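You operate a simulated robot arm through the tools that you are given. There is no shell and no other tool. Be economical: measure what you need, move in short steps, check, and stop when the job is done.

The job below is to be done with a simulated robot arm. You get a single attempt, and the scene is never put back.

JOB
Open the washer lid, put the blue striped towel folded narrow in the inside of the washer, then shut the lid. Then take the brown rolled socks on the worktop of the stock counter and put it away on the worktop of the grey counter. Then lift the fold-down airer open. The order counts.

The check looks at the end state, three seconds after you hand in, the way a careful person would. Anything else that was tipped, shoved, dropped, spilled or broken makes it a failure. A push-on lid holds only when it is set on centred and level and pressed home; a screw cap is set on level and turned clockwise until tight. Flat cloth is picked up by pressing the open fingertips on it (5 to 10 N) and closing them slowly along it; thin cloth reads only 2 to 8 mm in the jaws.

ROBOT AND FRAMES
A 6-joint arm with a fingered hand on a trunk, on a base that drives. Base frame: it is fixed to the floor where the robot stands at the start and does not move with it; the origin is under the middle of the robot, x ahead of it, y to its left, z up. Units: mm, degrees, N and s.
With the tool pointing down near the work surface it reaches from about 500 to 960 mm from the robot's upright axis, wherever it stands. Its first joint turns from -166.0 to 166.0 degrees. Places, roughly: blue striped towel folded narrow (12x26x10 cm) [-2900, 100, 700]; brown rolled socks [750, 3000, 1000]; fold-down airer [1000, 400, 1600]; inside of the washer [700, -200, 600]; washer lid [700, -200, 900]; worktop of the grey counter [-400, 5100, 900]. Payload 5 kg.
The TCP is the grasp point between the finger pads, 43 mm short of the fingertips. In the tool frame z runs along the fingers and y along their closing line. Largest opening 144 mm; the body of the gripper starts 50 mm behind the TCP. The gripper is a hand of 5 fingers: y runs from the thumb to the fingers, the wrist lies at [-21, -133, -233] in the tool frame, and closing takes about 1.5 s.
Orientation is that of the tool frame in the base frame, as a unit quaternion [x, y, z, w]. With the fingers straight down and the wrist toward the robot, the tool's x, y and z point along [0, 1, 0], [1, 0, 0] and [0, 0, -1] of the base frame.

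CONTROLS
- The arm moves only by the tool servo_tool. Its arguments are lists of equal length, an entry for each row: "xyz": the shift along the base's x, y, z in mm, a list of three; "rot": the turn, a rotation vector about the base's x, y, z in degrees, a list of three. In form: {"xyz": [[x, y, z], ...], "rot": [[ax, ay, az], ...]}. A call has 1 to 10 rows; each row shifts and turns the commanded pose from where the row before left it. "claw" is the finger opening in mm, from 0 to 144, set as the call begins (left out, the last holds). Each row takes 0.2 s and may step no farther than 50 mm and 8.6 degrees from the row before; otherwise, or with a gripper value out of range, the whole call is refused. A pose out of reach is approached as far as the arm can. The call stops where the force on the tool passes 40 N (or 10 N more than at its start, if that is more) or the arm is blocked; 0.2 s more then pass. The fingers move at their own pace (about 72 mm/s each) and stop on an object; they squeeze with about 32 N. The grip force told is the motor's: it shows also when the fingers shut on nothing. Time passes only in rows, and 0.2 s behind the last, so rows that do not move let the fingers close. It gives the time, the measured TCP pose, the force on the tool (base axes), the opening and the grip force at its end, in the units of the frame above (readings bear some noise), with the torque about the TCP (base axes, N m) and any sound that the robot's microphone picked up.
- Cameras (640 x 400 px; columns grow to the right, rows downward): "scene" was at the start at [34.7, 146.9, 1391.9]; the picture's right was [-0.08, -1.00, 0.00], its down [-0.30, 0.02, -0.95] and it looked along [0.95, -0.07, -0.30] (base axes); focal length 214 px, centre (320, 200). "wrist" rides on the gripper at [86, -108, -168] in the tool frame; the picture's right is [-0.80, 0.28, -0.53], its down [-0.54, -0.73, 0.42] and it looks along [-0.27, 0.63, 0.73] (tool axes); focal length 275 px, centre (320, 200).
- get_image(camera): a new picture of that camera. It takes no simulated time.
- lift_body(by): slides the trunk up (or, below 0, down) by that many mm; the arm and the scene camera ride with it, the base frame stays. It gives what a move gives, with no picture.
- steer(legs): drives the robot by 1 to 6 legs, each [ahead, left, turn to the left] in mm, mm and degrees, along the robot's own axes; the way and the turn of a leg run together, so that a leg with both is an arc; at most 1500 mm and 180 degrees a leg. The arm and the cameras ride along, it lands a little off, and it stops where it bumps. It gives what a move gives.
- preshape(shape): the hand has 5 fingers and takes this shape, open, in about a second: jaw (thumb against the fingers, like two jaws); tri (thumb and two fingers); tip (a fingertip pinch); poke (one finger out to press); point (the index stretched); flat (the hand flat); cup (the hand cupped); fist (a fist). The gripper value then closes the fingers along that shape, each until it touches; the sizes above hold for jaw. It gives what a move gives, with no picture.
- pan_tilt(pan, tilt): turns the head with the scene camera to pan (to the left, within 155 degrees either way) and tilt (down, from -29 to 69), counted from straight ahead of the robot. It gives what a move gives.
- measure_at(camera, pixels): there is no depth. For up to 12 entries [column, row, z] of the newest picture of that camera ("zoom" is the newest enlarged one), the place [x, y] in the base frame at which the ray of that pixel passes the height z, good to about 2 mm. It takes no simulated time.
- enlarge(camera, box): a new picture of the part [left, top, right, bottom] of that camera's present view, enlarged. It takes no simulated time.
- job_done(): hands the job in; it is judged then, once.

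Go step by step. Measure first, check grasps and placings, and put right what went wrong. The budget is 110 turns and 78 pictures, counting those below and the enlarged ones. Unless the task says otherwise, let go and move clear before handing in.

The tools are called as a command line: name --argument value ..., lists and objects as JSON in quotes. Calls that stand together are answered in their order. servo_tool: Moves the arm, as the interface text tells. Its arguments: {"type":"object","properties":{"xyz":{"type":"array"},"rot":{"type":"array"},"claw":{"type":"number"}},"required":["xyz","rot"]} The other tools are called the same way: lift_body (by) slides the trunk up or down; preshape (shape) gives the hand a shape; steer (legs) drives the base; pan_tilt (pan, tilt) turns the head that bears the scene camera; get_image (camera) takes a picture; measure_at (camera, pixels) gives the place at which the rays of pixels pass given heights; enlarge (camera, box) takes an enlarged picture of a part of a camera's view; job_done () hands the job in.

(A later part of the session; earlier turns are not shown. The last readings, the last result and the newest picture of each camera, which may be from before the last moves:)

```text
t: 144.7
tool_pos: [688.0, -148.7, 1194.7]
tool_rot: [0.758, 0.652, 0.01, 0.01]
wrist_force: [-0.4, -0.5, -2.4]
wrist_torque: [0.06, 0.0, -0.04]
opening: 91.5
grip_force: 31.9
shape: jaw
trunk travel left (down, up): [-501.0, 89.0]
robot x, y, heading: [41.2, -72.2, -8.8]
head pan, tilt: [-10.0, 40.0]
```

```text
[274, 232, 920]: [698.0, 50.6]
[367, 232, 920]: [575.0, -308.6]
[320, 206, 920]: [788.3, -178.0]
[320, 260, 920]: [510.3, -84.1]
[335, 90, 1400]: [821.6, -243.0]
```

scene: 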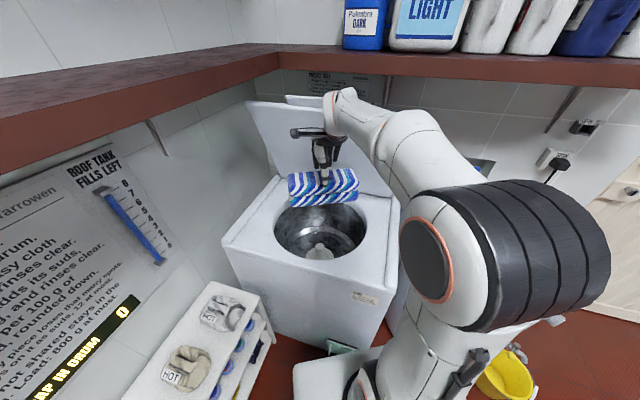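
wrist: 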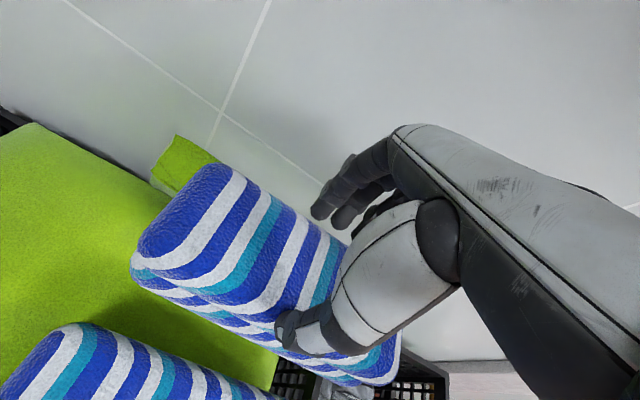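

TCP (688,-149) is over the drum centre (~(685,-143)). Lower into the drum.

servo_tool --xyz '[[0, 0, -45], [0, 0, -45], [0, 0, -45], [0, 0, -45], [0, 0, -45], [0, 0, -40], [0, 0, -40], [0, 0, 0]]' --rot '[[0, 0, 0], [0, 0, 0], [0, 0, 0], [0, 0, 0], [0, 0, 0], [0, 0, 0], [0, 0, 0], [0, 0, 0]]'

servo_tool --xyz '[[0, 0, -20], [0, 0, -20], [0, 0, -20], [0, 0, -20], [0, 0, -20]]' --rot '[[0, 0, 0], [0, 0, 0], [0, 0, 0], [0, 0, 0], [0, 0, 0]]'

get_image --camera "scene"

```text
t: 146.5
tool_pos: [688.3, -147.6, 887.0]
tool_rot: [0.757, 0.653, 0.011, 0.011]
wrist_force: [0.8, -0.2, -2.9]
wrist_torque: [0.02, 0.01, -0.01]
opening: 81.4
grip_force: 32.1
shape: jaw
trunk travel left (down, up): [-501.0, 89.0]
robot x, y, heading: [39.3, -75.5, -8.7]
head pan, tilt: [-10.0, 40.0]
```

```text
t: 147.4
tool_pos: [694.7, -149.6, 836.3]
tool_rot: [0.757, 0.652, 0.016, 0.02]
wrist_force: [-10.5, 0.1, 22.6]
wrist_torque: [0.11, 1.1, 0.03]
opening: 81.5
grip_force: 31.7
shape: jaw
trunk travel left (down, up): [-501.0, 89.0]
robot x, y, heading: [34.3, -73.0, -9.0]
head pan, tilt: [-10.0, 40.0]
stopped in row 4: the force on the tool passed its limit at 55 N (the readings are from after the stop); the commanded pose is now the measured one
```

```text
15 pictures are left
```

scene: 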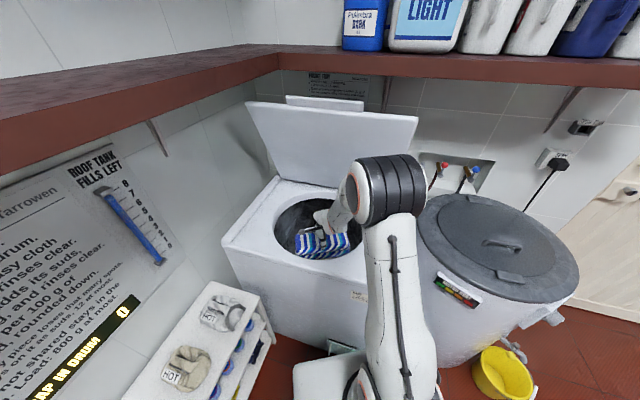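

The towel is within the drum and touching (agitator or drum side). Release it and withdraw upward.

servo_tool --xyz '[[0, 0, 5], [0, 0, 0], [0, 0, 0], [0, 0, 0]]' --rot '[[0, 0, 0], [0, 0, 0], [0, 0, 0], [0, 0, 0]]' --claw 130

servo_tool --xyz '[[0, 0, 30], [0, 0, 45], [0, 0, 48], [0, 0, 48], [0, 0, 48], [0, 0, 48], [0, 0, 48], [0, 0, 48]]' --rot '[[0, 0, 0], [0, 0, 0], [0, 0, 0], [0, 0, 0], [0, 0, 0], [0, 0, 0], [0, 0, 0], [0, 0, 0]]'

get_image --camera "scene"

```text
t: 148.4
tool_pos: [693.6, -149.9, 838.1]
tool_rot: [0.758, 0.652, 0.014, 0.017]
wrist_force: [0.0, -0.1, 0.0]
wrist_torque: [-0.01, 0.0, 0.0]
opening: 130.0
grip_force: 0.0
shape: jaw
trunk travel left (down, up): [-501.0, 89.0]
robot x, y, heading: [39.3, -73.1, -8.8]
head pan, tilt: [-10.0, 40.0]
```

```text
t: 150.2
tool_pos: [692.4, -150.3, 1201.6]
tool_rot: [0.758, 0.652, 0.014, 0.019]
wrist_force: [-0.5, 0.0, -0.1]
wrist_torque: [0.01, -0.01, 0.01]
opening: 129.7
grip_force: 0.1
shape: jaw
trunk travel left (down, up): [-501.0, 89.0]
robot x, y, heading: [34.0, -74.4, -8.8]
head pan, tilt: [-10.0, 40.0]
```

```text
14 pictures are left
```

scene: 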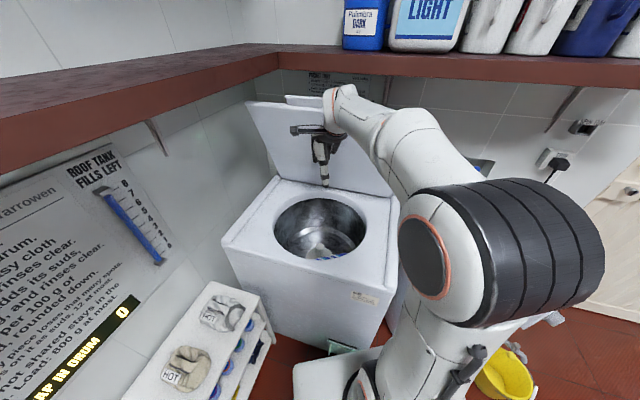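

The towel dropped to the drum's bottom (blue at 330,255). Next, shut the lid: raise the hand, yaw to −35.5°, pitch it forward ~38° so fingers can reach over the lip without touching the shelf.

lift_body --by 89

servo_tool --xyz '[[-12, 9, 40], [-12, 9, 40], [-12, 9, 40], [-12, 9, 40], [0, 0, 10], [0, 0, 10], [0, 0, 0], [0, 0, 0], [0, 0, 0]]' --rot '[[0, 0, -6.7], [0, 0, -6.7], [0, 0, -6.7], [0, 0, -6.7], [-4.42, -6.19, 0], [-4.42, -6.19, 0], [-4.42, -6.19, 0], [-4.42, -6.19, 0], [-4.42, -6.19, 0]]' --claw 70

get_image --camera "wrist"

```text
t: 151.4
tool_pos: [694.4, -150.2, 1289.6]
tool_rot: [0.757, 0.652, 0.014, 0.018]
wrist_force: [-0.9, 0.9, -0.7]
wrist_torque: [-0.04, -0.04, 0.02]
opening: 129.8
grip_force: 0.0
shape: jaw
trunk travel left (down, up): [-590.0, 0.0]
robot x, y, heading: [34.7, -70.3, -8.7]
head pan, tilt: [-10.0, 40.0]
```

```text
t: 153.4
tool_pos: [646.2, -113.8, 1470.4]
tool_rot: [0.833, 0.43, 0.159, 0.31]
wrist_force: [-0.2, 0.1, -0.3]
wrist_torque: [-0.02, -0.03, 0.0]
opening: 70.1
grip_force: 0.1
shape: jaw
trunk travel left (down, up): [-590.0, 0.0]
robot x, y, heading: [37.7, -71.9, -8.9]
head pan, tilt: [-10.0, 40.0]
```

```text
13 pictures are left
```

wrist: 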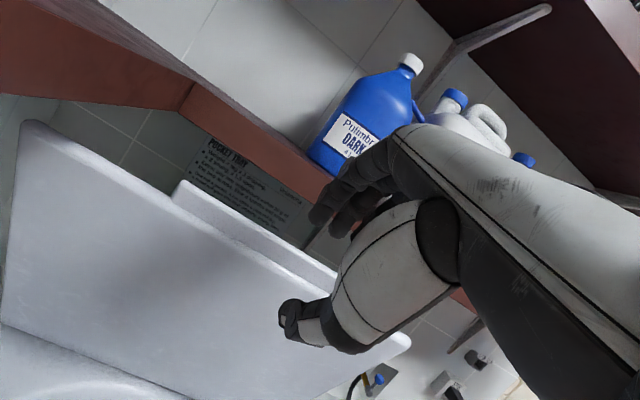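

Triangulate the lip's left top corner from both cameras.

measure_at --camera "wrist" --pixels '[[181, 182, 1370], [181, 182, 1390], [181, 182, 1410], [181, 182, 1430], [330, 268, 1390], [330, 268, 1410]]'

measure_at --camera "scene" --pixels '[[285, 95, 1370], [285, 95, 1390], [285, 95, 1410], [285, 95, 1430]]'

```text
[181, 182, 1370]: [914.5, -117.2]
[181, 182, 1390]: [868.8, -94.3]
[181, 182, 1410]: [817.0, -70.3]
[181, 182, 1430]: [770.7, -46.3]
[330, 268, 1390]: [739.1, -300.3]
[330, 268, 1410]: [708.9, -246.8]
```

```text
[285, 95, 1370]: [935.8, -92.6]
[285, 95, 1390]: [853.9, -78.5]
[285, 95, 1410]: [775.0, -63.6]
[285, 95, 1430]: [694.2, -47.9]
```

Lip tip is at n≈767, z≈1385 (75°). Move forward 160 mm above it, then down 72 mm so jaws straddle the lip.

servo_tool --xyz '[[33, -23, 0], [33, -23, 0], [32, -23, 0], [32, -23, 0], [0, 0, -25], [0, 0, -25], [0, 0, -22], [0, 0, 0]]' --rot '[[0, 0, 0], [0, 0, 0], [0, 0, 0], [0, 0, 0], [0, 0, 0], [0, 0, 0], [0, 0, 0], [0, 0, 0]]'

get_image --camera "wrist"

```text
t: 154.8
tool_pos: [772.8, -204.1, 1450.6]
tool_rot: [0.829, 0.427, 0.17, 0.318]
wrist_force: [-8.6, 3.8, 29.0]
wrist_torque: [0.13, -0.08, 0.09]
opening: 63.0
grip_force: 0.0
shape: jaw
trunk travel left (down, up): [-590.0, 0.0]
robot x, y, heading: [31.2, -71.3, -8.7]
head pan, tilt: [-10.0, 40.0]
stopped in row 6: the force on the tool passed its limit at 43 N (the readings are from after the stop); the commanded pose is now the measured one
```

```text
12 pictures are left
```

wrist: 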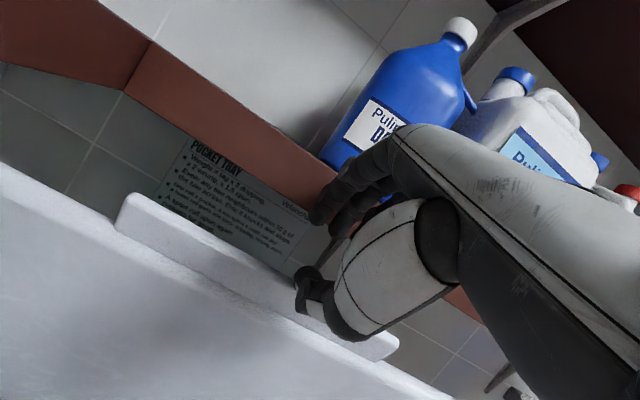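

The thumb landed on the lip's top edge. Lift 12, back 28, and go down again.

servo_tool --xyz '[[0, 0, 12], [-23, 16, 0], [0, 0, -22], [0, 0, -22], [0, 0, -18], [0, 0, 0]]' --rot '[[0, 0, 0], [0, 0, 0], [0, 0, 0], [0, 0, 0], [0, 0, 0], [0, 0, 0]]'

```text
t: 155.7
tool_pos: [750.3, -189.4, 1442.5]
tool_rot: [0.827, 0.426, 0.175, 0.321]
wrist_force: [-10.6, 4.6, 28.4]
wrist_torque: [0.21, 0.06, 0.07]
opening: 62.9
grip_force: 0.2
shape: jaw
trunk travel left (down, up): [-590.0, 0.0]
robot x, y, heading: [34.4, -69.5, -8.7]
head pan, tilt: [-10.0, 40.0]
stopped in row 4: the force on the tool passed its limit at 43 N (the readings are from after the stop); the commanded pose is now the measured one
```

Still on the edge; open wider (115) and shift back 10, then retry.

servo_tool --xyz '[[0, 0, 15], [-8, 6, 0], [0, 0, -22], [0, 0, -22], [0, 0, -18], [0, 0, 0]]' --rot '[[0, 0, 0], [0, 0, 0], [0, 0, 0], [0, 0, 0], [0, 0, 0], [0, 0, 0]]' --claw 115

get_image --camera "wrist"

```text
t: 156.4
tool_pos: [743.1, -181.1, 1457.8]
tool_rot: [0.827, 0.425, 0.177, 0.322]
wrist_force: [-10.0, 6.9, 22.1]
wrist_torque: [0.91, 1.3, 0.08]
opening: 113.3
grip_force: 0.0
shape: jaw
trunk travel left (down, up): [-590.0, 0.0]
robot x, y, heading: [37.2, -72.6, -8.8]
head pan, tilt: [-10.0, 40.0]
stopped in row 3: the force on the tool passed its limit at 48 N (the readings are from after the stop); the commanded pose is now the measured one
```

```text
11 pictures are left
```

wrist: 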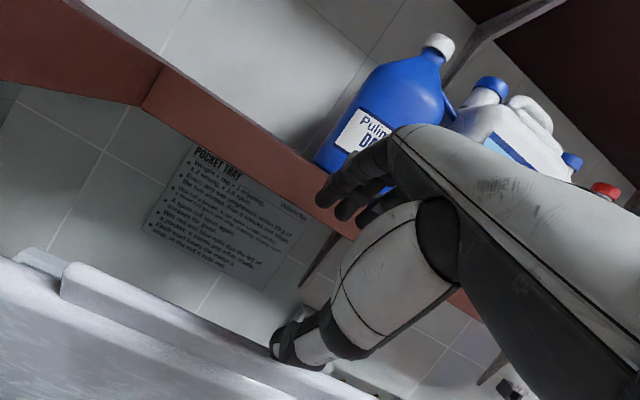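

The wide thumb still lands on the lip. Earlier the near‑vertical hand (9.5° tilt, 70 mm jaws) passed freely from (791,-115,1441) to (832,-137,1381) straddling the lid; I'll reproduce that path.

servo_tool --xyz '[[0, 0, 25], [2, 31, 5], [2, 31, 0], [2, 31, 0], [0, 0, 0], [0, 0, 0], [0, 0, 0], [0, 0, 0]]' --rot '[[0, 0, 0], [0, 0, 0], [0, 0, 0], [0, 0, 0], [4.82, 6.76, 0], [4.82, 6.76, 0], [4.82, 6.76, 0], [4.82, 6.76, 0]]' --claw 70

get_image --camera "wrist"

```text
t: 158.2
tool_pos: [753.0, -90.3, 1480.1]
tool_rot: [0.886, 0.456, 0.044, 0.067]
wrist_force: [0.6, 0.6, -0.1]
wrist_torque: [0.02, 0.05, -0.02]
opening: 70.4
grip_force: 0.1
shape: jaw
trunk travel left (down, up): [-590.0, 0.0]
robot x, y, heading: [34.3, -75.1, -8.8]
head pan, tilt: [-10.0, 40.0]
```

```text
10 pictures are left
```

wrist: 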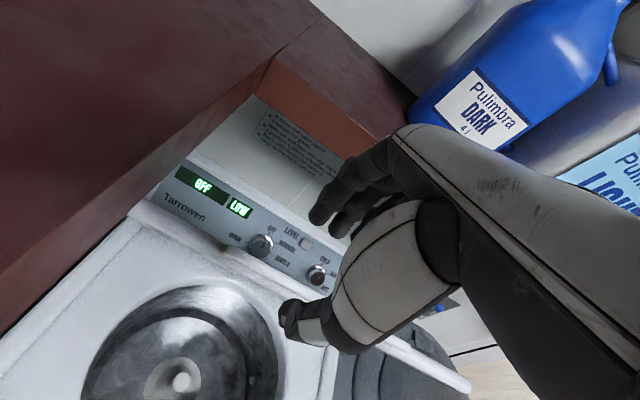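

The lid is seen edge-on (band from 140,200 to 460,385). Follow the earlier straddling path down.

servo_tool --xyz '[[19, -13, -15], [19, -12, -24], [14, -8, -20], [14, -8, -20], [13, -7, -20], [0, 0, 0]]' --rot '[[0, 0, 0], [0, 0, 0], [0, 0, 0], [0, 0, 0], [0, 0, 0], [0, 0, 0]]'

servo_tool --xyz '[[0, 0, 0], [0, 0, 0], [0, 0, 0], [0, 0, 0], [0, 0, 0]]' --rot '[[0, 0, 0], [0, 0, 0], [0, 0, 0], [0, 0, 0], [0, 0, 0]]' --claw 0

```text
t: 159.2
tool_pos: [810.6, -123.9, 1422.2]
tool_rot: [0.886, 0.455, 0.056, 0.072]
wrist_force: [-11.7, 6.5, 27.0]
wrist_torque: [1.15, 1.95, -0.05]
opening: 82.3
grip_force: 0.0
shape: jaw
trunk travel left (down, up): [-590.0, 0.0]
robot x, y, heading: [34.4, -70.6, -9.0]
head pan, tilt: [-10.0, 40.0]
stopped in row 5: the force on the tool passed its limit at 51 N (the readings are from after the stop); the commanded pose is now the measured one
```

```text
t: 160.3
tool_pos: [808.9, -121.6, 1432.7]
tool_rot: [0.884, 0.456, 0.065, 0.075]
wrist_force: [-12.9, 9.8, 38.1]
wrist_torque: [0.86, 1.31, -0.01]
opening: 21.8
grip_force: 32.1
shape: jaw
trunk travel left (down, up): [-590.0, 0.0]
robot x, y, heading: [32.0, -70.6, -8.4]
head pan, tilt: [-10.0, 40.0]
stopped in row 5: the force on the tool passed its limit at 43 N (the readings are from after the stop); the commanded pose is now the measured one
```

Jaws now hold something 21.8 mm thick at 32 N – likely the lip. Pull back along the closing arc and watch.

servo_tool --xyz '[[-16, 11.5, 0], [-24, 17, -8], [-30, 21, -14], [-32, 23, -18]]' --rot '[[0, 0, 0], [-1.5, -2, 0], [-2.5, -3.5, 0], [-2.5, -3.5, 0]]'

get_image --camera "wrist"

```text
t: 161.3
tool_pos: [711.3, -52.2, 1380.4]
tool_rot: [0.873, 0.451, 0.102, 0.158]
wrist_force: [-0.3, -0.8, 0.9]
wrist_torque: [0.0, 0.0, -0.04]
opening: 20.2
grip_force: 31.9
shape: jaw
trunk travel left (down, up): [-590.0, 0.0]
robot x, y, heading: [33.2, -70.4, -8.8]
head pan, tilt: [-10.0, 40.0]
```

```text
9 pictures are left
```

wrist: 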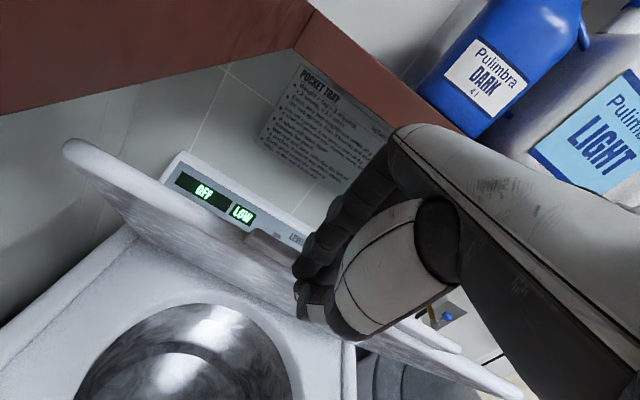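

The lid is gripped and at ~58°. Continue the closing arc.

servo_tool --xyz '[[-31.1, 22.2, -25.8], [-29.1, 20.8, -29], [-26.9, 19.2, -31.9], [-24.6, 17.5, -34.8], [-22.1, 15.7, -37.3], [-19.3, 13.8, -39.5]]' --rot '[[-2.9, -4.07, 0], [-2.9, -4.07, 0], [-2.9, -4.07, 0], [-2.9, -4.07, 0], [-2.9, -4.07, 0], [-2.9, -4.07, 0]]'

```text
t: 162.7
tool_pos: [557.9, 59.7, 1182.8]
tool_rot: [0.797, 0.418, 0.215, 0.378]
wrist_force: [0.2, 0.5, -0.1]
wrist_torque: [0.01, 0.05, -0.01]
opening: 20.1
grip_force: 32.5
shape: jaw
trunk travel left (down, up): [-590.0, 0.0]
robot x, y, heading: [32.6, -72.1, -8.9]
head pan, tilt: [-10.0, 40.0]
```

No strain and still gripping. Continue down to nearly closed.

servo_tool --xyz '[[-16.4, 11.7, -41.4], [-13.4, 9.6, -43], [-10.3, 7.4, -44.2], [-7.2, 5.1, -45.3]]' --rot '[[-2.9, -4.07, 0], [-2.9, -4.07, 0], [-2.9, -4.07, 0], [-2.9, -4.07, 0]]'

get_image --camera "scene"

```text
t: 163.7
tool_pos: [511.7, 92.4, 1007.1]
tool_rot: [0.718, 0.378, 0.281, 0.512]
wrist_force: [-0.5, -0.4, 0.2]
wrist_torque: [0.01, 0.0, 0.07]
opening: 20.1
grip_force: 32.1
shape: jaw
trunk travel left (down, up): [-590.0, 0.0]
robot x, y, heading: [33.3, -71.2, -8.8]
head pan, tilt: [-10.0, 40.0]
```

```text
8 pictures are left
```

scene: 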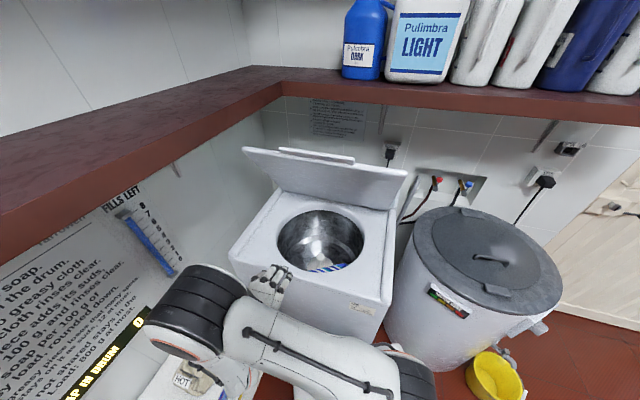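

The jaws had slipped off; the lid stands at ~55°. I'll raise the hand, point it down, go over the lip and push the outer face down.

servo_tool --xyz '[[0, 0, 45], [0, 0, 45], [0, 0, 45], [0, 0, 45], [0, 0, 45], [0, 0, 45], [0, 0, 45], [0, 0, 45], [0, 0, 45], [0, 0, 20]]' --rot '[[0, 0, 0], [0, 0, 0], [4.82, 6.76, 0], [4.82, 6.76, 0], [4.82, 6.76, 0], [4.82, 6.76, 0], [4.82, 6.76, 0], [4.82, 6.76, 0], [4.82, 6.76, 0], [4.82, 6.76, 0]]' --claw 0

servo_tool --xyz '[[35, -32, 0], [35, -32, 0], [33, -25, 0], [35, -25, 0], [35, -25, 0], [35, -25, 0], [35, -25, 0]]' --rot '[[0, 0, 0], [0, 0, 0], [0, 0, 0], [0, 0, 0], [0, 0, 0], [0, 0, 0], [0, 0, 0]]'

```text
t: 165.9
tool_pos: [512.1, 90.3, 1434.2]
tool_rot: [0.889, 0.456, 0.034, 0.029]
wrist_force: [0.1, 0.6, 0.0]
wrist_torque: [0.03, 0.01, 0.01]
opening: 19.8
grip_force: 31.9
shape: jaw
trunk travel left (down, up): [-590.0, 0.0]
robot x, y, heading: [35.3, -72.4, -8.7]
head pan, tilt: [-10.0, 40.0]
```

```text
t: 167.5
tool_pos: [755.8, -98.6, 1432.1]
tool_rot: [0.888, 0.457, 0.034, 0.03]
wrist_force: [0.1, -0.5, -0.7]
wrist_torque: [-0.01, 0.05, 0.0]
opening: 20.0
grip_force: 32.0
shape: jaw
trunk travel left (down, up): [-590.0, 0.0]
robot x, y, heading: [34.8, -72.0, -8.6]
head pan, tilt: [-10.0, 40.0]
```

At n≈673 above the lid's outer face. Push down in steps while easing back.

servo_tool --xyz '[[0, 0, -40], [0, 0, -40], [0, 0, -40], [-4, 3, -30], [-4, 3, -30], [-4, 3, -30], [-4, 3, -30], [-4, 3, -30], [-4, 3, -30], [-4, 3, -30]]' --rot '[[0, 0, 0], [0, 0, 0], [0, 0, 0], [0, 0, 0], [0, 0, 0], [0, 0, 0], [0, 0, 0], [0, 0, 0], [0, 0, 0], [0, 0, 0]]'

get_image --camera "scene"

```text
t: 169.7
tool_pos: [726.7, -75.5, 1104.6]
tool_rot: [0.889, 0.456, 0.035, 0.031]
wrist_force: [0.6, -0.3, -0.3]
wrist_torque: [-0.02, 0.02, 0.03]
opening: 19.7
grip_force: 32.2
shape: jaw
trunk travel left (down, up): [-590.0, 0.0]
robot x, y, heading: [31.4, -71.5, -8.4]
head pan, tilt: [-10.0, 40.0]
```

```text
7 pictures are left
```

scene: 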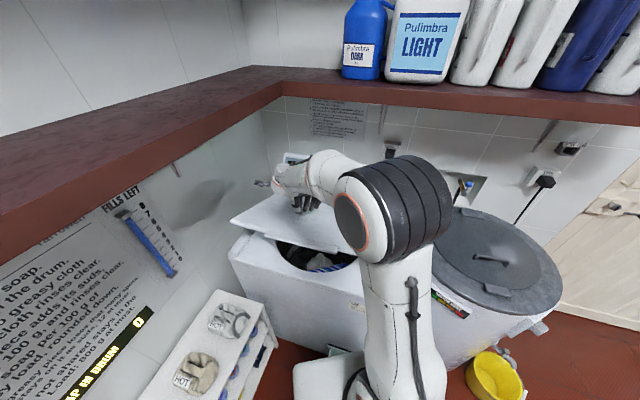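

The lid is at ~25° and following. Continue pressing until it seats.

servo_tool --xyz '[[-8, 6, -30], [-8, 6, -30], [-4, 3, -25], [0, 0, -20], [0, 0, -10], [0, 0, -6], [0, 0, -6], [0, 0, -6]]' --rot '[[0, 0, 0], [0, 0, 0], [0, 0, 0], [0, 0, 0], [0, 0, 0], [0, 0, 0], [0, 0, 0], [0, 0, 0]]'

servo_tool --xyz '[[0, 0, 40], [0, 0, 45], [0, 0, 45], [0, 0, 45], [-20, 14, 30], [-20, 14, 30]]' --rot '[[0, 0, 0], [0, 0, 0], [0, 0, 0], [0, 0, 0], [0, 0, 0], [0, 0, 0]]'

get_image --camera "scene"

```text
t: 171.5
tool_pos: [707.2, -61.3, 969.7]
tool_rot: [0.889, 0.456, 0.035, 0.031]
wrist_force: [-0.6, 0.9, -0.1]
wrist_torque: [-0.02, -0.01, 0.01]
opening: 19.7
grip_force: 32.3
shape: jaw
trunk travel left (down, up): [-590.0, 0.0]
robot x, y, heading: [33.3, -71.2, -8.6]
head pan, tilt: [-10.0, 40.0]
```

```text
t: 172.9
tool_pos: [665.8, -33.1, 1205.8]
tool_rot: [0.888, 0.457, 0.036, 0.03]
wrist_force: [-0.5, 0.3, -0.3]
wrist_torque: [-0.01, -0.01, 0.03]
opening: 19.7
grip_force: 32.1
shape: jaw
trunk travel left (down, up): [-590.0, 0.0]
robot x, y, heading: [36.5, -69.9, -8.3]
head pan, tilt: [-10.0, 40.0]
```

```text
6 pictures are left
```

scene: 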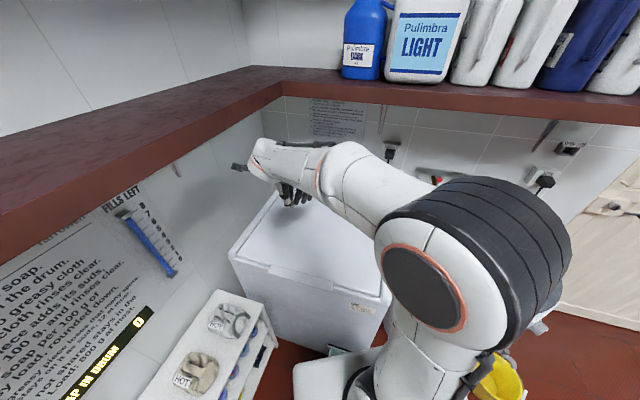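

The lid looks shut (lip at 300,275). Press once more to confirm it is home.

servo_tool --xyz '[[0, 0, -50], [0, 0, -50], [0, 0, -50], [0, 0, -50], [0, 0, -30], [0, 0, -10], [0, 0, -10], [0, 0, -8], [0, 0, -8], [0, 0, -8]]' --rot '[[0, 0, 0], [0, 0, 0], [0, 0, 0], [0, 0, 0], [0, 0, 0], [0, 0, 0], [0, 0, 0], [0, 0, 0], [0, 0, 0], [0, 0, 0]]'

servo_tool --xyz '[[0, 0, 45], [0, 0, 45], [0, 0, 45], [-25, 15, 45], [-25, 15, 45], [-25, 15, 45]]' --rot '[[0, 0, 0], [0, 0, 0], [0, 0, 0], [0, 0, 0], [0, 0, 0], [0, 0, 0]]' --claw 100

```text
t: 174.6
tool_pos: [669.7, -33.2, 964.4]
tool_rot: [0.889, 0.456, 0.043, 0.032]
wrist_force: [-5.3, 0.3, 22.3]
wrist_torque: [0.33, 0.7, 0.11]
opening: 21.4
grip_force: 31.7
shape: jaw
trunk travel left (down, up): [-590.0, 0.0]
robot x, y, heading: [35.7, -72.6, -8.7]
head pan, tilt: [-10.0, 40.0]
stopped in row 8: the force on the tool passed its limit at 48 N (the readings are from after the stop); the commanded pose is now the measured one
```

```text
refused: row 4 steps farther than a row can; nothing moved
```

Lid pressed home (48 N at z≈964). Retract the hand, lower the trunk, and drive out toward the doorway facing +l (54.5°).

servo_tool --xyz '[[0, 0, 45], [0, 0, 45], [0, 0, 45], [-25, 15, 35], [-25, 15, 35], [-25, 15, 35], [-25, 5, 20]]' --rot '[[0, 0, 0], [0, 0, 0], [0, 0, 0], [0, 0, 6], [0, 0, 7], [0, 0, 7], [0, 0, 7]]' --claw 100

steer --legs '[[-102, -206, 0], [-930, -223, 0], [0, 0, 63.1], [0, 1020, 0], [900, 0, 0]]'

pan_tilt --pan 0 --tilt 25

```text
t: 176.2
tool_pos: [568.8, 17.8, 1219.0]
tool_rot: [0.757, 0.652, 0.047, 0.022]
wrist_force: [-0.7, -0.9, 0.4]
wrist_torque: [-0.02, -0.02, -0.02]
opening: 99.6
grip_force: 0.1
shape: jaw
trunk travel left (down, up): [-590.0, 0.0]
robot x, y, heading: [35.3, -69.5, -8.7]
head pan, tilt: [-10.0, 40.0]
```

```text
t: 189.8
tool_pos: [-1714.2, 743.0, 1219.1]
tool_rot: [0.295, 0.954, 0.051, -0.007]
wrist_force: [-0.6, 0.4, 0.1]
wrist_torque: [0.01, 0.04, 0.02]
opening: 99.9
grip_force: 0.1
shape: jaw
trunk travel left (down, up): [-590.0, 0.0]
robot x, y, heading: [-1864.3, 222.9, 55.8]
head pan, tilt: [-10.0, 40.0]
stopped in leg 4: the robot was blocked; the commanded pose is now the measured one
```

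```text
t: 190.6
tool_pos: [-1713.2, 743.7, 1219.4]
tool_rot: [0.294, 0.955, 0.05, -0.006]
wrist_force: [-0.1, 0.7, 0.4]
wrist_torque: [0.02, -0.03, 0.07]
opening: 99.9
grip_force: 0.0
shape: jaw
trunk travel left (down, up): [-590.0, 0.0]
robot x, y, heading: [-1866.6, 222.6, 55.7]
head pan, tilt: [0.0, 25.0]
```

Bumped lightly, apparently at the front crate (n≈−1918). Ease away, straighten the heading, then go ahead toward the doorway.

steer --legs '[[0, -60, 0], [0, 0, -1.2], [1000, 0, 0]]'

get_image --camera "scene"

```text
t: 196.7
tool_pos: [-1076.8, 1520.3, 1220.3]
tool_rot: [0.302, 0.952, 0.052, -0.005]
wrist_force: [-0.3, 0.7, 0.4]
wrist_torque: [-0.02, -0.04, 0.0]
opening: 99.8
grip_force: 0.1
shape: jaw
trunk travel left (down, up): [-590.0, 0.0]
robot x, y, heading: [-1239.1, 1001.9, 55.1]
head pan, tilt: [0.0, 25.0]
```

```text
5 pictures are left
```

scene: 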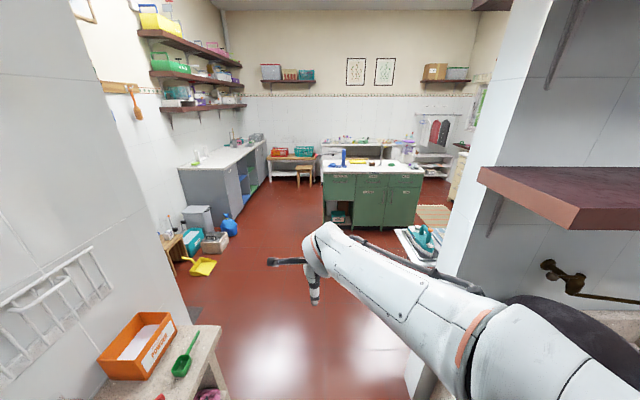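

The kitchen opens ahead: grey counter left (215,155), green counter in the middle. Measure these.

measure_at --camera "scene" --pixels '[[322, 172, 950], [423, 172, 950], [333, 160, 950], [412, 161, 950], [325, 217, 0], [416, 226, 0], [225, 163, 900], [180, 167, 900], [245, 150, 900], [213, 237, 0], [435, 310, 0], [200, 275, 0]]'

enlarge --camera "scene" --box '[300, 125, 476, 235]'

```text
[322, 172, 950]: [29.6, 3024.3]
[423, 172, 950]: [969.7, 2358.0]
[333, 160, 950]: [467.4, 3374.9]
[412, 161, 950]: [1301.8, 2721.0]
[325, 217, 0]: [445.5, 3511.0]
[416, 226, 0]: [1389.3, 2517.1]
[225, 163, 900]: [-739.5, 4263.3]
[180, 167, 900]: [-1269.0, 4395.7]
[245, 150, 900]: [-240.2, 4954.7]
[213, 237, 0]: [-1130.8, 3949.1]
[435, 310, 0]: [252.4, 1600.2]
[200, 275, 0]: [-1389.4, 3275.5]
```

```text
3.64 times, centred on (388, 180) of scene
```

zoom: 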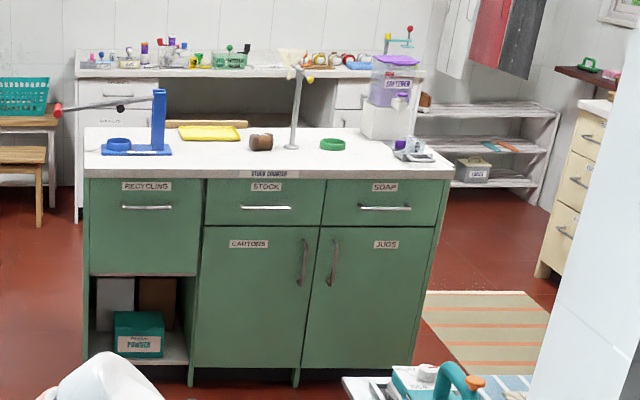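

Socks sit at zoom (261,142) on the STOCK COUNTER. Find counter height by matching front edge top to its floor line, and locate socks.

measure_at --camera "zoom" --pixels '[[192, 387, 0], [298, 387, 0], [195, 178, 950], [195, 178, 1000], [305, 178, 1000], [455, 172, 1000], [85, 165, 1000], [261, 142, 1030], [261, 142, 1050], [261, 142, 980], [261, 150, 1000], [290, 148, 1000]]'

```text
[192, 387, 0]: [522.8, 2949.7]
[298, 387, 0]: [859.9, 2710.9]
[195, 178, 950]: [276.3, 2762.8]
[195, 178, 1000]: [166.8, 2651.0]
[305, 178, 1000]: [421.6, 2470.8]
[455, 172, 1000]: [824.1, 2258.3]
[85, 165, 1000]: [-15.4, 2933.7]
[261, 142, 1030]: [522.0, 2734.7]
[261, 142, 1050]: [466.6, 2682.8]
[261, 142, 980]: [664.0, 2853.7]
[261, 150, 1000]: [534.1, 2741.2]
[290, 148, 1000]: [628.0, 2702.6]
```

Counter front is parallel to n at l≈2705; socks near n≈−1090, l≈2900. Check the table at right and the wall end before driving.

measure_at --camera "scene" --pixels '[[408, 398, 0], [395, 232, 700], [395, 232, 400], [410, 262, 700], [440, 262, 400], [400, 240, 0], [185, 285, 0], [230, 398, 0]]'

```text
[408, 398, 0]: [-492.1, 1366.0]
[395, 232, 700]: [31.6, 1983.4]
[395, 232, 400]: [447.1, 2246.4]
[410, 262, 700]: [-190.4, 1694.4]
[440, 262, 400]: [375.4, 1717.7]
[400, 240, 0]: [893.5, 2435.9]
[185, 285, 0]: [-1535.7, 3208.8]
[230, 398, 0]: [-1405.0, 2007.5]
```

Path: ahead along the doorway to l≈2200 at n≈−1480 (clear of the ironing table), then turn to face the socks.

steer --legs '[[1050, -20, -0.6], [1050, -80, 0], [0, 0, -28.8]]'

lift_body --by -250

pan_tilt --pan 8 --tilt 40

```text
t: 208.6
tool_pos: [445.4, 3037.0, 1219.5]
tool_rot: [0.527, 0.849, 0.051, 0.007]
wrist_force: [-0.3, 0.5, 0.0]
wrist_torque: [0.03, 0.01, 0.0]
opening: 99.7
grip_force: 0.1
shape: jaw
trunk travel left (down, up): [-590.0, 0.0]
robot x, y, heading: [57.6, 2652.7, 26.2]
head pan, tilt: [0.0, 25.0]
```

```text
t: 211.1
tool_pos: [444.9, 3036.5, 968.4]
tool_rot: [0.526, 0.849, 0.051, 0.007]
wrist_force: [0.2, -0.7, 0.0]
wrist_torque: [-0.01, 0.03, 0.01]
opening: 100.0
grip_force: 0.2
shape: jaw
trunk travel left (down, up): [-340.0, 250.0]
robot x, y, heading: [56.8, 2655.1, 26.5]
head pan, tilt: [0.0, 25.0]
```

```text
t: 211.9
tool_pos: [444.8, 3037.3, 969.2]
tool_rot: [0.526, 0.849, 0.051, 0.007]
wrist_force: [0.4, 1.1, -0.1]
wrist_torque: [0.01, 0.01, 0.01]
opening: 99.9
grip_force: 0.1
shape: jaw
trunk travel left (down, up): [-340.0, 250.0]
robot x, y, heading: [60.6, 2658.8, 26.5]
head pan, tilt: [8.0, 40.0]
```

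Before spending a picture, swing the hand right so the arm doesn't block the socks.

servo_tool --xyz '[[10, -45, 15], [15, -45, 15], [15, -45, 15], [15, -45, 0], [15, -45, 0], [15, -45, 0], [15, -45, 0], [0, -30, 0]]' --rot '[[0, 0, -5], [0, 0, -5], [0, 0, -5], [0, 0, -5], [0, 0, -5], [0, 0, -5], [0, 0, 0], [0, 0, 0]]'

pan_tilt --pan -8 --tilt 38

get_image --camera "scene"

```text
t: 213.7
tool_pos: [544.3, 2691.0, 1013.1]
tool_rot: [0.728, 0.684, 0.047, 0.02]
wrist_force: [-0.5, 0.2, -0.8]
wrist_torque: [-0.01, 0.01, 0.0]
opening: 99.9
grip_force: 0.1
shape: jaw
trunk travel left (down, up): [-340.0, 250.0]
robot x, y, heading: [58.5, 2657.5, 26.4]
head pan, tilt: [8.0, 40.0]
```

```text
t: 214.5
tool_pos: [543.7, 2691.8, 1014.5]
tool_rot: [0.728, 0.683, 0.048, 0.02]
wrist_force: [-0.3, -0.1, -0.3]
wrist_torque: [0.0, 0.02, -0.02]
opening: 99.7
grip_force: 0.0
shape: jaw
trunk travel left (down, up): [-340.0, 250.0]
robot x, y, heading: [56.8, 2653.1, 25.9]
head pan, tilt: [-8.0, 38.0]
```

```text
3 pictures are left
```

scene: 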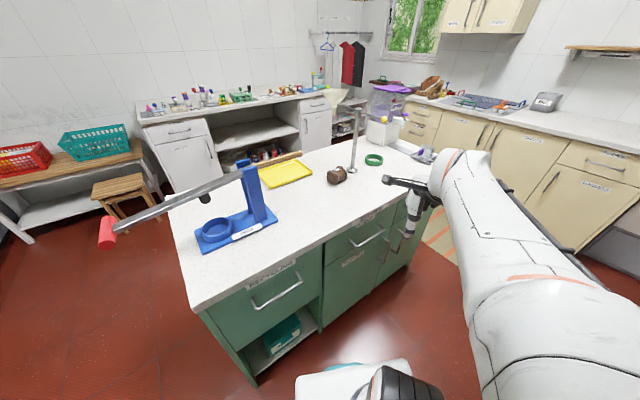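

Socks at (339,175). Triangulate with the earlier ray.

measure_at --camera "scene" --pixels '[[339, 176, 880], [339, 176, 900], [339, 176, 920], [339, 176, 950], [327, 173, 910], [347, 178, 910], [339, 185, 880], [339, 167, 930], [354, 172, 880], [373, 160, 890], [387, 222, 880], [195, 312, 880]]'

enlarge --camera "scene" --box '[300, 120, 428, 200]'

```text
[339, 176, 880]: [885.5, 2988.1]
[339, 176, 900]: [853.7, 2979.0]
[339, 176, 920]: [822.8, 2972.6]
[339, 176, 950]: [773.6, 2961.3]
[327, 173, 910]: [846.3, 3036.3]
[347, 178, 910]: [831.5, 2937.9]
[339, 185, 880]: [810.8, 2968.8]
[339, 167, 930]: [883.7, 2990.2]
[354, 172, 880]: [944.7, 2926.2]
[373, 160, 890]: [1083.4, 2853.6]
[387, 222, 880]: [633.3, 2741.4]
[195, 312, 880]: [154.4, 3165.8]
```

```text
5.00 times, centred on (364, 160) of scene
```

zoom: 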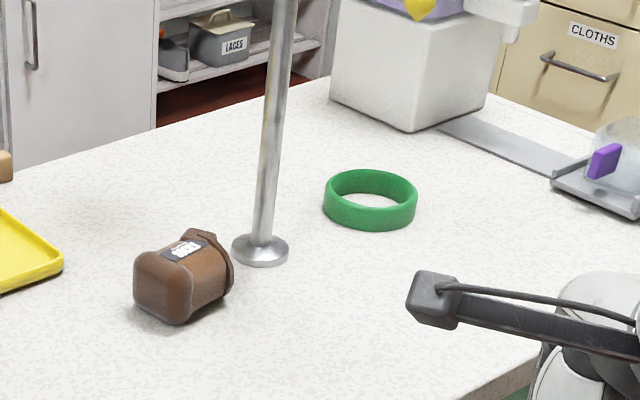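

Triangulation agrees at z≈931: socks centre ≈(803,2968). Measure extents at that height.

measure_at --camera "zoom" --pixels '[[133, 280, 931], [233, 270, 931], [185, 232, 965], [180, 325, 895], [150, 318, 895], [230, 295, 895], [262, 262, 895], [262, 240, 895], [185, 278, 931], [290, 243, 895]]'

```text
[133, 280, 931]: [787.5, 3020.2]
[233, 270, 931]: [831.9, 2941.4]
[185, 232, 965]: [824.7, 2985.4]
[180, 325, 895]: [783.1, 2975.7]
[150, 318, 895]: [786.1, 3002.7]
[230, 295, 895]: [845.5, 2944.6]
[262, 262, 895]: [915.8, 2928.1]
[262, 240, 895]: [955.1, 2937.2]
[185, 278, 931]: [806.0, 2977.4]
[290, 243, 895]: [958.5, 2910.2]
```

Set the tool level with azimuth ~40°, approach over the counter at z≈1045 to above the socks, then check with readings before descending.

servo_tool --xyz '[[0, 0, 33], [33, 35.6, 0], [33, 35.6, 0], [33, 35.6, 0], [33, 35.6, 0], [33, 35.6, 0], [33, 35.6, 0], [33, 35.6, 0], [33, 36, 0]]' --rot '[[-2.1, 5.6, 0], [0, 0, 7.3], [0, 0, 7.3], [0, 0, 7.3], [0, 0, 7.3], [0, 0, 7.3], [0, 0, 7.2], [0, 0, 0], [0, 0, 0]]' --claw 135

servo_tool --xyz '[[0, 0, -20], [0, 0, -20], [0, 0, -20], [0, 0, -15], [0, 0, -10], [0, 0, 0]]' --rot '[[0, 0, 0], [0, 0, 0], [0, 0, 0], [0, 0, 0], [0, 0, 0], [0, 0, 0]]'

```text
t: 216.5
tool_pos: [809.1, 2977.1, 1045.9]
tool_rot: [0.423, 0.906, -0.002, -0.001]
wrist_force: [0.3, -0.4, 0.4]
wrist_torque: [0.02, 0.01, 0.02]
opening: 135.0
grip_force: 0.1
shape: jaw
trunk travel left (down, up): [-340.0, 250.0]
robot x, y, heading: [55.4, 2652.4, 26.5]
head pan, tilt: [-8.0, 38.0]
```

```text
t: 217.9
tool_pos: [808.0, 2976.8, 962.3]
tool_rot: [0.422, 0.906, -0.001, -0.001]
wrist_force: [0.9, 0.5, -1.0]
wrist_torque: [0.01, 0.01, 0.01]
opening: 135.2
grip_force: 0.1
shape: jaw
trunk travel left (down, up): [-340.0, 250.0]
robot x, y, heading: [53.2, 2658.1, 26.4]
head pan, tilt: [-8.0, 38.0]
```

Free descent. Down another 15 mm, then close.

servo_tool --xyz '[[0, 0, -8], [0, 0, -7], [0, 0, 0]]' --rot '[[0, 0, 0], [0, 0, 0], [0, 0, 0]]'

servo_tool --xyz '[[0, 0, 0], [0, 0, 0], [0, 0, 0], [0, 0, 0], [0, 0, 0], [0, 0, 0]]' --rot '[[0, 0, 0], [0, 0, 0], [0, 0, 0], [0, 0, 0], [0, 0, 0], [0, 0, 0]]' --claw 20

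```text
t: 218.7
tool_pos: [808.5, 2977.0, 947.3]
tool_rot: [0.422, 0.907, -0.001, 0.0]
wrist_force: [-0.7, -0.6, -0.1]
wrist_torque: [0.02, -0.02, 0.03]
opening: 135.0
grip_force: 0.0
shape: jaw
trunk travel left (down, up): [-340.0, 250.0]
robot x, y, heading: [59.0, 2655.0, 26.7]
head pan, tilt: [-8.0, 38.0]
```

```text
t: 220.1
tool_pos: [809.4, 2977.9, 946.9]
tool_rot: [0.422, 0.907, -0.001, 0.0]
wrist_force: [0.2, 0.0, 0.5]
wrist_torque: [0.02, -0.03, 0.01]
opening: 51.9
grip_force: 31.6
shape: jaw
trunk travel left (down, up): [-340.0, 250.0]
robot x, y, heading: [57.7, 2655.9, 26.1]
head pan, tilt: [-8.0, 38.0]
```

Gripped at 52 mm with 32 N. Lift and retract over the robot side.

servo_tool --xyz '[[0, 0, 25], [0, 0, 30], [0, 0, 30], [-35, -20, 20], [-35, -20, 20], [-35, -20, 20], [-35, -20, 20], [-35, -20, 20]]' --rot '[[0, 0, 0], [0, 0, 0], [0, 0, 0], [0, 0, 0], [0, 0, 0], [0, 0, 0], [0, 0, 0], [0, 0, 0]]'

```text
t: 221.9
tool_pos: [633.7, 2877.3, 1132.2]
tool_rot: [0.422, 0.907, -0.001, 0.0]
wrist_force: [-0.2, 0.7, -0.9]
wrist_torque: [-0.04, 0.04, 0.01]
opening: 52.1
grip_force: 31.2
shape: jaw
trunk travel left (down, up): [-340.0, 250.0]
robot x, y, heading: [61.0, 2659.1, 26.3]
head pan, tilt: [-8.0, 38.0]
```

Socks held. Check obstacles on the way to the grey counter from the current picture (bench, stool, red stick).

measure_at --camera "scene" --pixels '[[30, 243, 0], [160, 195, 0], [115, 218, 0], [107, 232, 1000], [107, 232, 1150], [5, 240, 0], [193, 312, 890]]'

```text
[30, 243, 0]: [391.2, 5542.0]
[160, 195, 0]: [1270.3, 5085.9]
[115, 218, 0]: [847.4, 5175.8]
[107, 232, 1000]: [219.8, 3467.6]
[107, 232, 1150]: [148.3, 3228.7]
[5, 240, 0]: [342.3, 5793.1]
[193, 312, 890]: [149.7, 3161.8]
```

Clear. Drive left along −n, turn to face the grey counter, then move along to l≈3600.

steer --legs '[[-428, 798, 0], [0, 0, 118.2], [0, -1400, 0]]'

```text
t: 238.2
tool_pos: [-295.7, 4727.7, 1132.6]
tool_rot: [-0.549, 0.836, -0.001, 0.0]
wrist_force: [0.6, 0.0, -0.8]
wrist_torque: [0.02, -0.01, 0.0]
opening: 51.6
grip_force: 32.0
shape: jaw
trunk travel left (down, up): [-340.0, 250.0]
robot x, y, heading: [159.5, 4308.8, 142.9]
head pan, tilt: [-8.0, 38.0]
```

Positioned before the grey counter. Drive 100 closer, reach 100 mm over the front part, and descend slowly by touch.

steer --legs '[[100, 0, 0]]'

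servo_tool --xyz '[[-27, 19.5, 0], [-27, 19.5, 0], [-27, 19.5, 0], [0, 0, -35], [0, 0, -35], [0, 0, -35], [0, 0, -20], [0, 0, -10]]' --rot '[[0, 0, 0], [0, 0, 0], [0, 0, 0], [0, 0, 0], [0, 0, 0], [0, 0, 0], [0, 0, 0], [0, 0, 0]]'

servo_tool --xyz '[[0, 0, -8], [0, 0, -8], [0, 0, -8], [0, 0, -8], [0, 0, -8], [0, 0, -8]]' --rot '[[0, 0, 0], [0, 0, 0], [0, 0, 0], [0, 0, 0], [0, 0, 0], [0, 0, 0]]'

```text
t: 239.3
tool_pos: [-376.3, 4786.8, 1131.1]
tool_rot: [-0.549, 0.836, 0.0, 0.001]
wrist_force: [0.5, 0.3, -1.5]
wrist_torque: [0.02, -0.02, -0.01]
opening: 51.6
grip_force: 32.0
shape: jaw
trunk travel left (down, up): [-340.0, 250.0]
robot x, y, heading: [80.6, 4370.7, 142.8]
head pan, tilt: [-8.0, 38.0]
```

```text
t: 241.1
tool_pos: [-457.3, 4845.7, 997.0]
tool_rot: [-0.549, 0.836, -0.001, 0.0]
wrist_force: [-0.1, -0.1, -0.4]
wrist_torque: [0.02, 0.0, -0.01]
opening: 51.4
grip_force: 32.0
shape: jaw
trunk travel left (down, up): [-340.0, 250.0]
robot x, y, heading: [79.6, 4371.0, 142.8]
head pan, tilt: [-8.0, 38.0]
```

```text
t: 242.5
tool_pos: [-457.9, 4846.6, 950.0]
tool_rot: [-0.549, 0.836, -0.001, 0.001]
wrist_force: [-0.1, 0.3, -0.5]
wrist_torque: [0.02, -0.01, -0.01]
opening: 51.4
grip_force: 32.3
shape: jaw
trunk travel left (down, up): [-340.0, 250.0]
robot x, y, heading: [79.5, 4370.7, 142.9]
head pan, tilt: [-8.0, 38.0]
```

No contact yet at 950; keep going down slowly.

servo_tool --xyz '[[0, 0, -6], [0, 0, -6], [0, 0, -6], [0, 0, -6], [0, 0, -6], [0, 0, -6], [0, 0, -6], [0, 0, -6]]' --rot '[[0, 0, 0], [0, 0, 0], [0, 0, 0], [0, 0, 0], [0, 0, 0], [0, 0, 0], [0, 0, 0], [0, 0, 0]]'

```text
t: 243.3
tool_pos: [-459.0, 4848.6, 946.6]
tool_rot: [-0.548, 0.836, 0.01, -0.001]
wrist_force: [1.9, -2.7, 15.3]
wrist_torque: [-0.17, -0.08, 0.01]
opening: 53.2
grip_force: 31.5
shape: jaw
trunk travel left (down, up): [-340.0, 250.0]
robot x, y, heading: [80.5, 4372.5, 142.6]
head pan, tilt: [-8.0, 38.0]
stopped in row 3: the force on the tool passed its limit at 45 N (the readings are from after the stop); the commanded pose is now the measured one
```

Contact at TCP 946 → worktop ≈892, as expected. Release and rise.

servo_tool --xyz '[[0, 0, 2], [0, 0, 0], [0, 0, 0], [0, 0, 0]]' --rot '[[0, 0, 0], [0, 0, 0], [0, 0, 0], [0, 0, 0]]' --claw 100

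servo_tool --xyz '[[0, 0, 25], [0, 0, 35], [0, 0, 40], [0, 0, 45], [27, -19, 40], [30, -21, 0]]' --rot '[[0, 0, 0], [0, 0, 0], [0, 0, 0], [0, 0, 0], [0, 0, 0], [0, 0, 0]]'

```text
t: 244.3
tool_pos: [-458.6, 4847.1, 944.9]
tool_rot: [-0.549, 0.836, 0.006, -0.001]
wrist_force: [-5.8, 2.5, 12.1]
wrist_torque: [-0.28, -0.46, -0.06]
opening: 95.3
grip_force: 0.1
shape: jaw
trunk travel left (down, up): [-340.0, 250.0]
robot x, y, heading: [83.1, 4373.5, 143.0]
head pan, tilt: [-8.0, 38.0]
```

```text
refused: row 5 steps farther than a row can; nothing moved
```

servo_tool --xyz '[[0, 0, 25], [0, 0, 35], [0, 0, 40], [0, 0, 45], [20, -14, 30], [30, -21, 0]]' --rot '[[0, 0, 0], [0, 0, 0], [0, 0, 0], [0, 0, 0], [0, 0, 0], [0, 0, 0]]'

```text
t: 245.7
tool_pos: [-409.8, 4812.9, 1119.4]
tool_rot: [-0.548, 0.836, 0.007, -0.001]
wrist_force: [-0.7, -0.2, 0.0]
wrist_torque: [0.0, -0.02, 0.0]
opening: 100.0
grip_force: 0.0
shape: jaw
trunk travel left (down, up): [-340.0, 250.0]
robot x, y, heading: [79.3, 4372.4, 142.9]
head pan, tilt: [-8.0, 38.0]
```

Socks placed. Now back out, turn to face the dividing wall (heading −125.5°), and travel along +n to view the airer area.

lift_body --by 150

steer --legs '[[-100, 0, 0], [0, 1440, 0], [0, 0, 91.6], [0, 1000, 0], [0, 900, 0]]'

pan_tilt --pan 32 --tilt 5

```text
t: 247.4
tool_pos: [-409.8, 4813.4, 1268.5]
tool_rot: [-0.548, 0.837, 0.007, -0.001]
wrist_force: [0.3, -0.1, -0.3]
wrist_torque: [0.02, 0.02, -0.01]
opening: 99.7
grip_force: 0.1
shape: jaw
trunk travel left (down, up): [-490.0, 100.0]
robot x, y, heading: [79.6, 4369.2, 142.9]
head pan, tilt: [-8.0, 38.0]
```

```text
t: 268.3
tool_pos: [424.6, 1561.0, 1268.3]
tool_rot: [0.982, -0.187, -0.004, 0.006]
wrist_force: [0.8, -0.5, -0.2]
wrist_torque: [-0.02, -0.02, 0.0]
opening: 100.1
grip_force: 0.1
shape: jaw
trunk travel left (down, up): [-490.0, 100.0]
robot x, y, heading: [851.5, 2065.7, -125.4]
head pan, tilt: [-8.0, 38.0]
```

```text
t: 269.4
tool_pos: [425.6, 1560.5, 1269.5]
tool_rot: [0.982, -0.187, -0.003, 0.006]
wrist_force: [0.1, 0.4, 0.1]
wrist_torque: [-0.02, 0.01, 0.03]
opening: 100.0
grip_force: 0.1
shape: jaw
trunk travel left (down, up): [-490.0, 100.0]
robot x, y, heading: [851.3, 2063.0, -125.1]
head pan, tilt: [32.0, 5.0]
```

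Arrived at n≈−506, l≈2176 unhindered. Take the view of the airer area.

get_image --camera "scene"

```text
1 pictures are left
```

scene: 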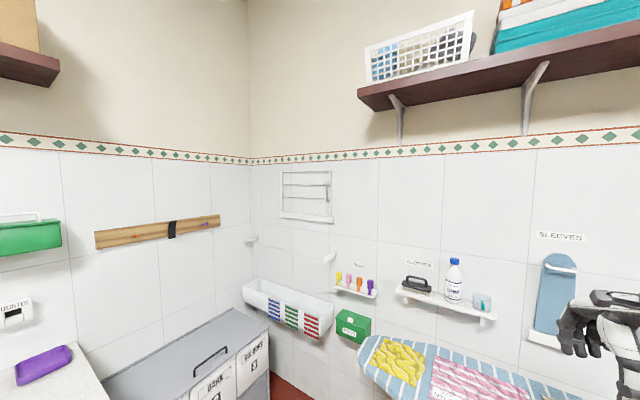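

The airer is the white wire rack at (280–333, 170–222). Measure it against candidate heights before using the last picture.

measure_at --camera "scene" --pixels '[[282, 216, 1500], [282, 216, 1520], [333, 221, 1500], [333, 221, 1520], [282, 172, 1700], [282, 172, 1720], [330, 172, 1700], [330, 172, 1720], [355, 312, 1100], [335, 320, 1000], [245, 285, 1200], [370, 340, 1000]]'

enlarge --camera "scene" --box '[232, 150, 392, 250]'

```text
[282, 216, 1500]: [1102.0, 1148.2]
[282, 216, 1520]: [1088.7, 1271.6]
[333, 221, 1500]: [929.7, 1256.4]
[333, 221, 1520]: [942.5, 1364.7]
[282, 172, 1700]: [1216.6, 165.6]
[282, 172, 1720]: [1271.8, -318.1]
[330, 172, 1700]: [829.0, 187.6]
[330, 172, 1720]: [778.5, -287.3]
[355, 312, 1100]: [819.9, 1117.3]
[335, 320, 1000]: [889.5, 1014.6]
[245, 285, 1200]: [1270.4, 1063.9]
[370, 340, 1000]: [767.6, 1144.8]
```

```text
4.00 times, centred on (312, 200) of scene
```

zoom: 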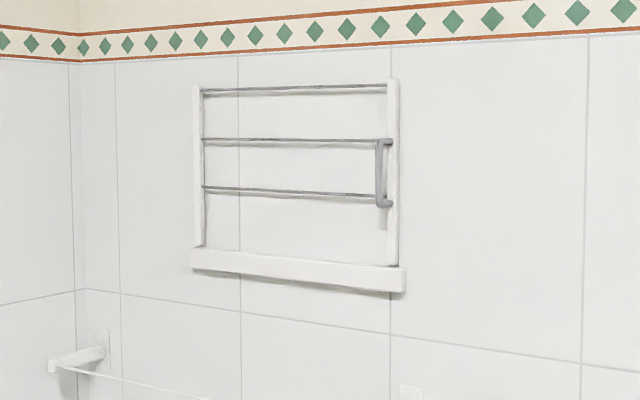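

The rack has white side posts, three wires, a bottom rail and a grey grip handle on its right post (zoom 382,140–205). Solve for the handle's place near l≈920.

measure_at --camera "zoom" --pixels '[[380, 142, 1540], [380, 142, 1560], [380, 142, 1570], [383, 172, 1500], [383, 172, 1520], [383, 172, 1480], [384, 205, 1440], [384, 205, 1460], [384, 205, 1420], [395, 268, 1360], [393, 82, 1640], [393, 82, 1660]]'

```text
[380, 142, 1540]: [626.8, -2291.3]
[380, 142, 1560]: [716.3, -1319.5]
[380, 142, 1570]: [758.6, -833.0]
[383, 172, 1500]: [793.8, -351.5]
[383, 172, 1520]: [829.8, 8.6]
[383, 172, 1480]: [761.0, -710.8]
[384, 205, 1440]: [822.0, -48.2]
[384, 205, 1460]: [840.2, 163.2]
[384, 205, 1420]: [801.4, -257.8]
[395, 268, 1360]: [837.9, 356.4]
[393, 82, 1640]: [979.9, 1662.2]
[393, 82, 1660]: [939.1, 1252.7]
```

Handle estimated at (877,504), z 1493–1598. Check floor space and the chest in front of it from the last scene picture.

measure_at --camera "scene" --pixels '[[285, 378, 0], [285, 396, 0], [268, 328, 500], [268, 328, 700], [105, 380, 700], [360, 352, 850], [360, 352, 950], [245, 290, 1150], [335, 330, 1000], [330, 257, 1200], [372, 335, 900], [300, 338, 1000]]'

```text
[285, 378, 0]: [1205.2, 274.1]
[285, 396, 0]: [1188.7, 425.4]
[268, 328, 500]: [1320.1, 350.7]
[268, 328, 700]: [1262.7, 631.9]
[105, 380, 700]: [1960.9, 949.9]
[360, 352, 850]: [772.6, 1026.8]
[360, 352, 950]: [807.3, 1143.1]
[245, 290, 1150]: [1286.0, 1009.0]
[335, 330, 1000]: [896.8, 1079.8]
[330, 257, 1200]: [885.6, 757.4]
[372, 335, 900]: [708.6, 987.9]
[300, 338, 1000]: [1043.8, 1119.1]
```

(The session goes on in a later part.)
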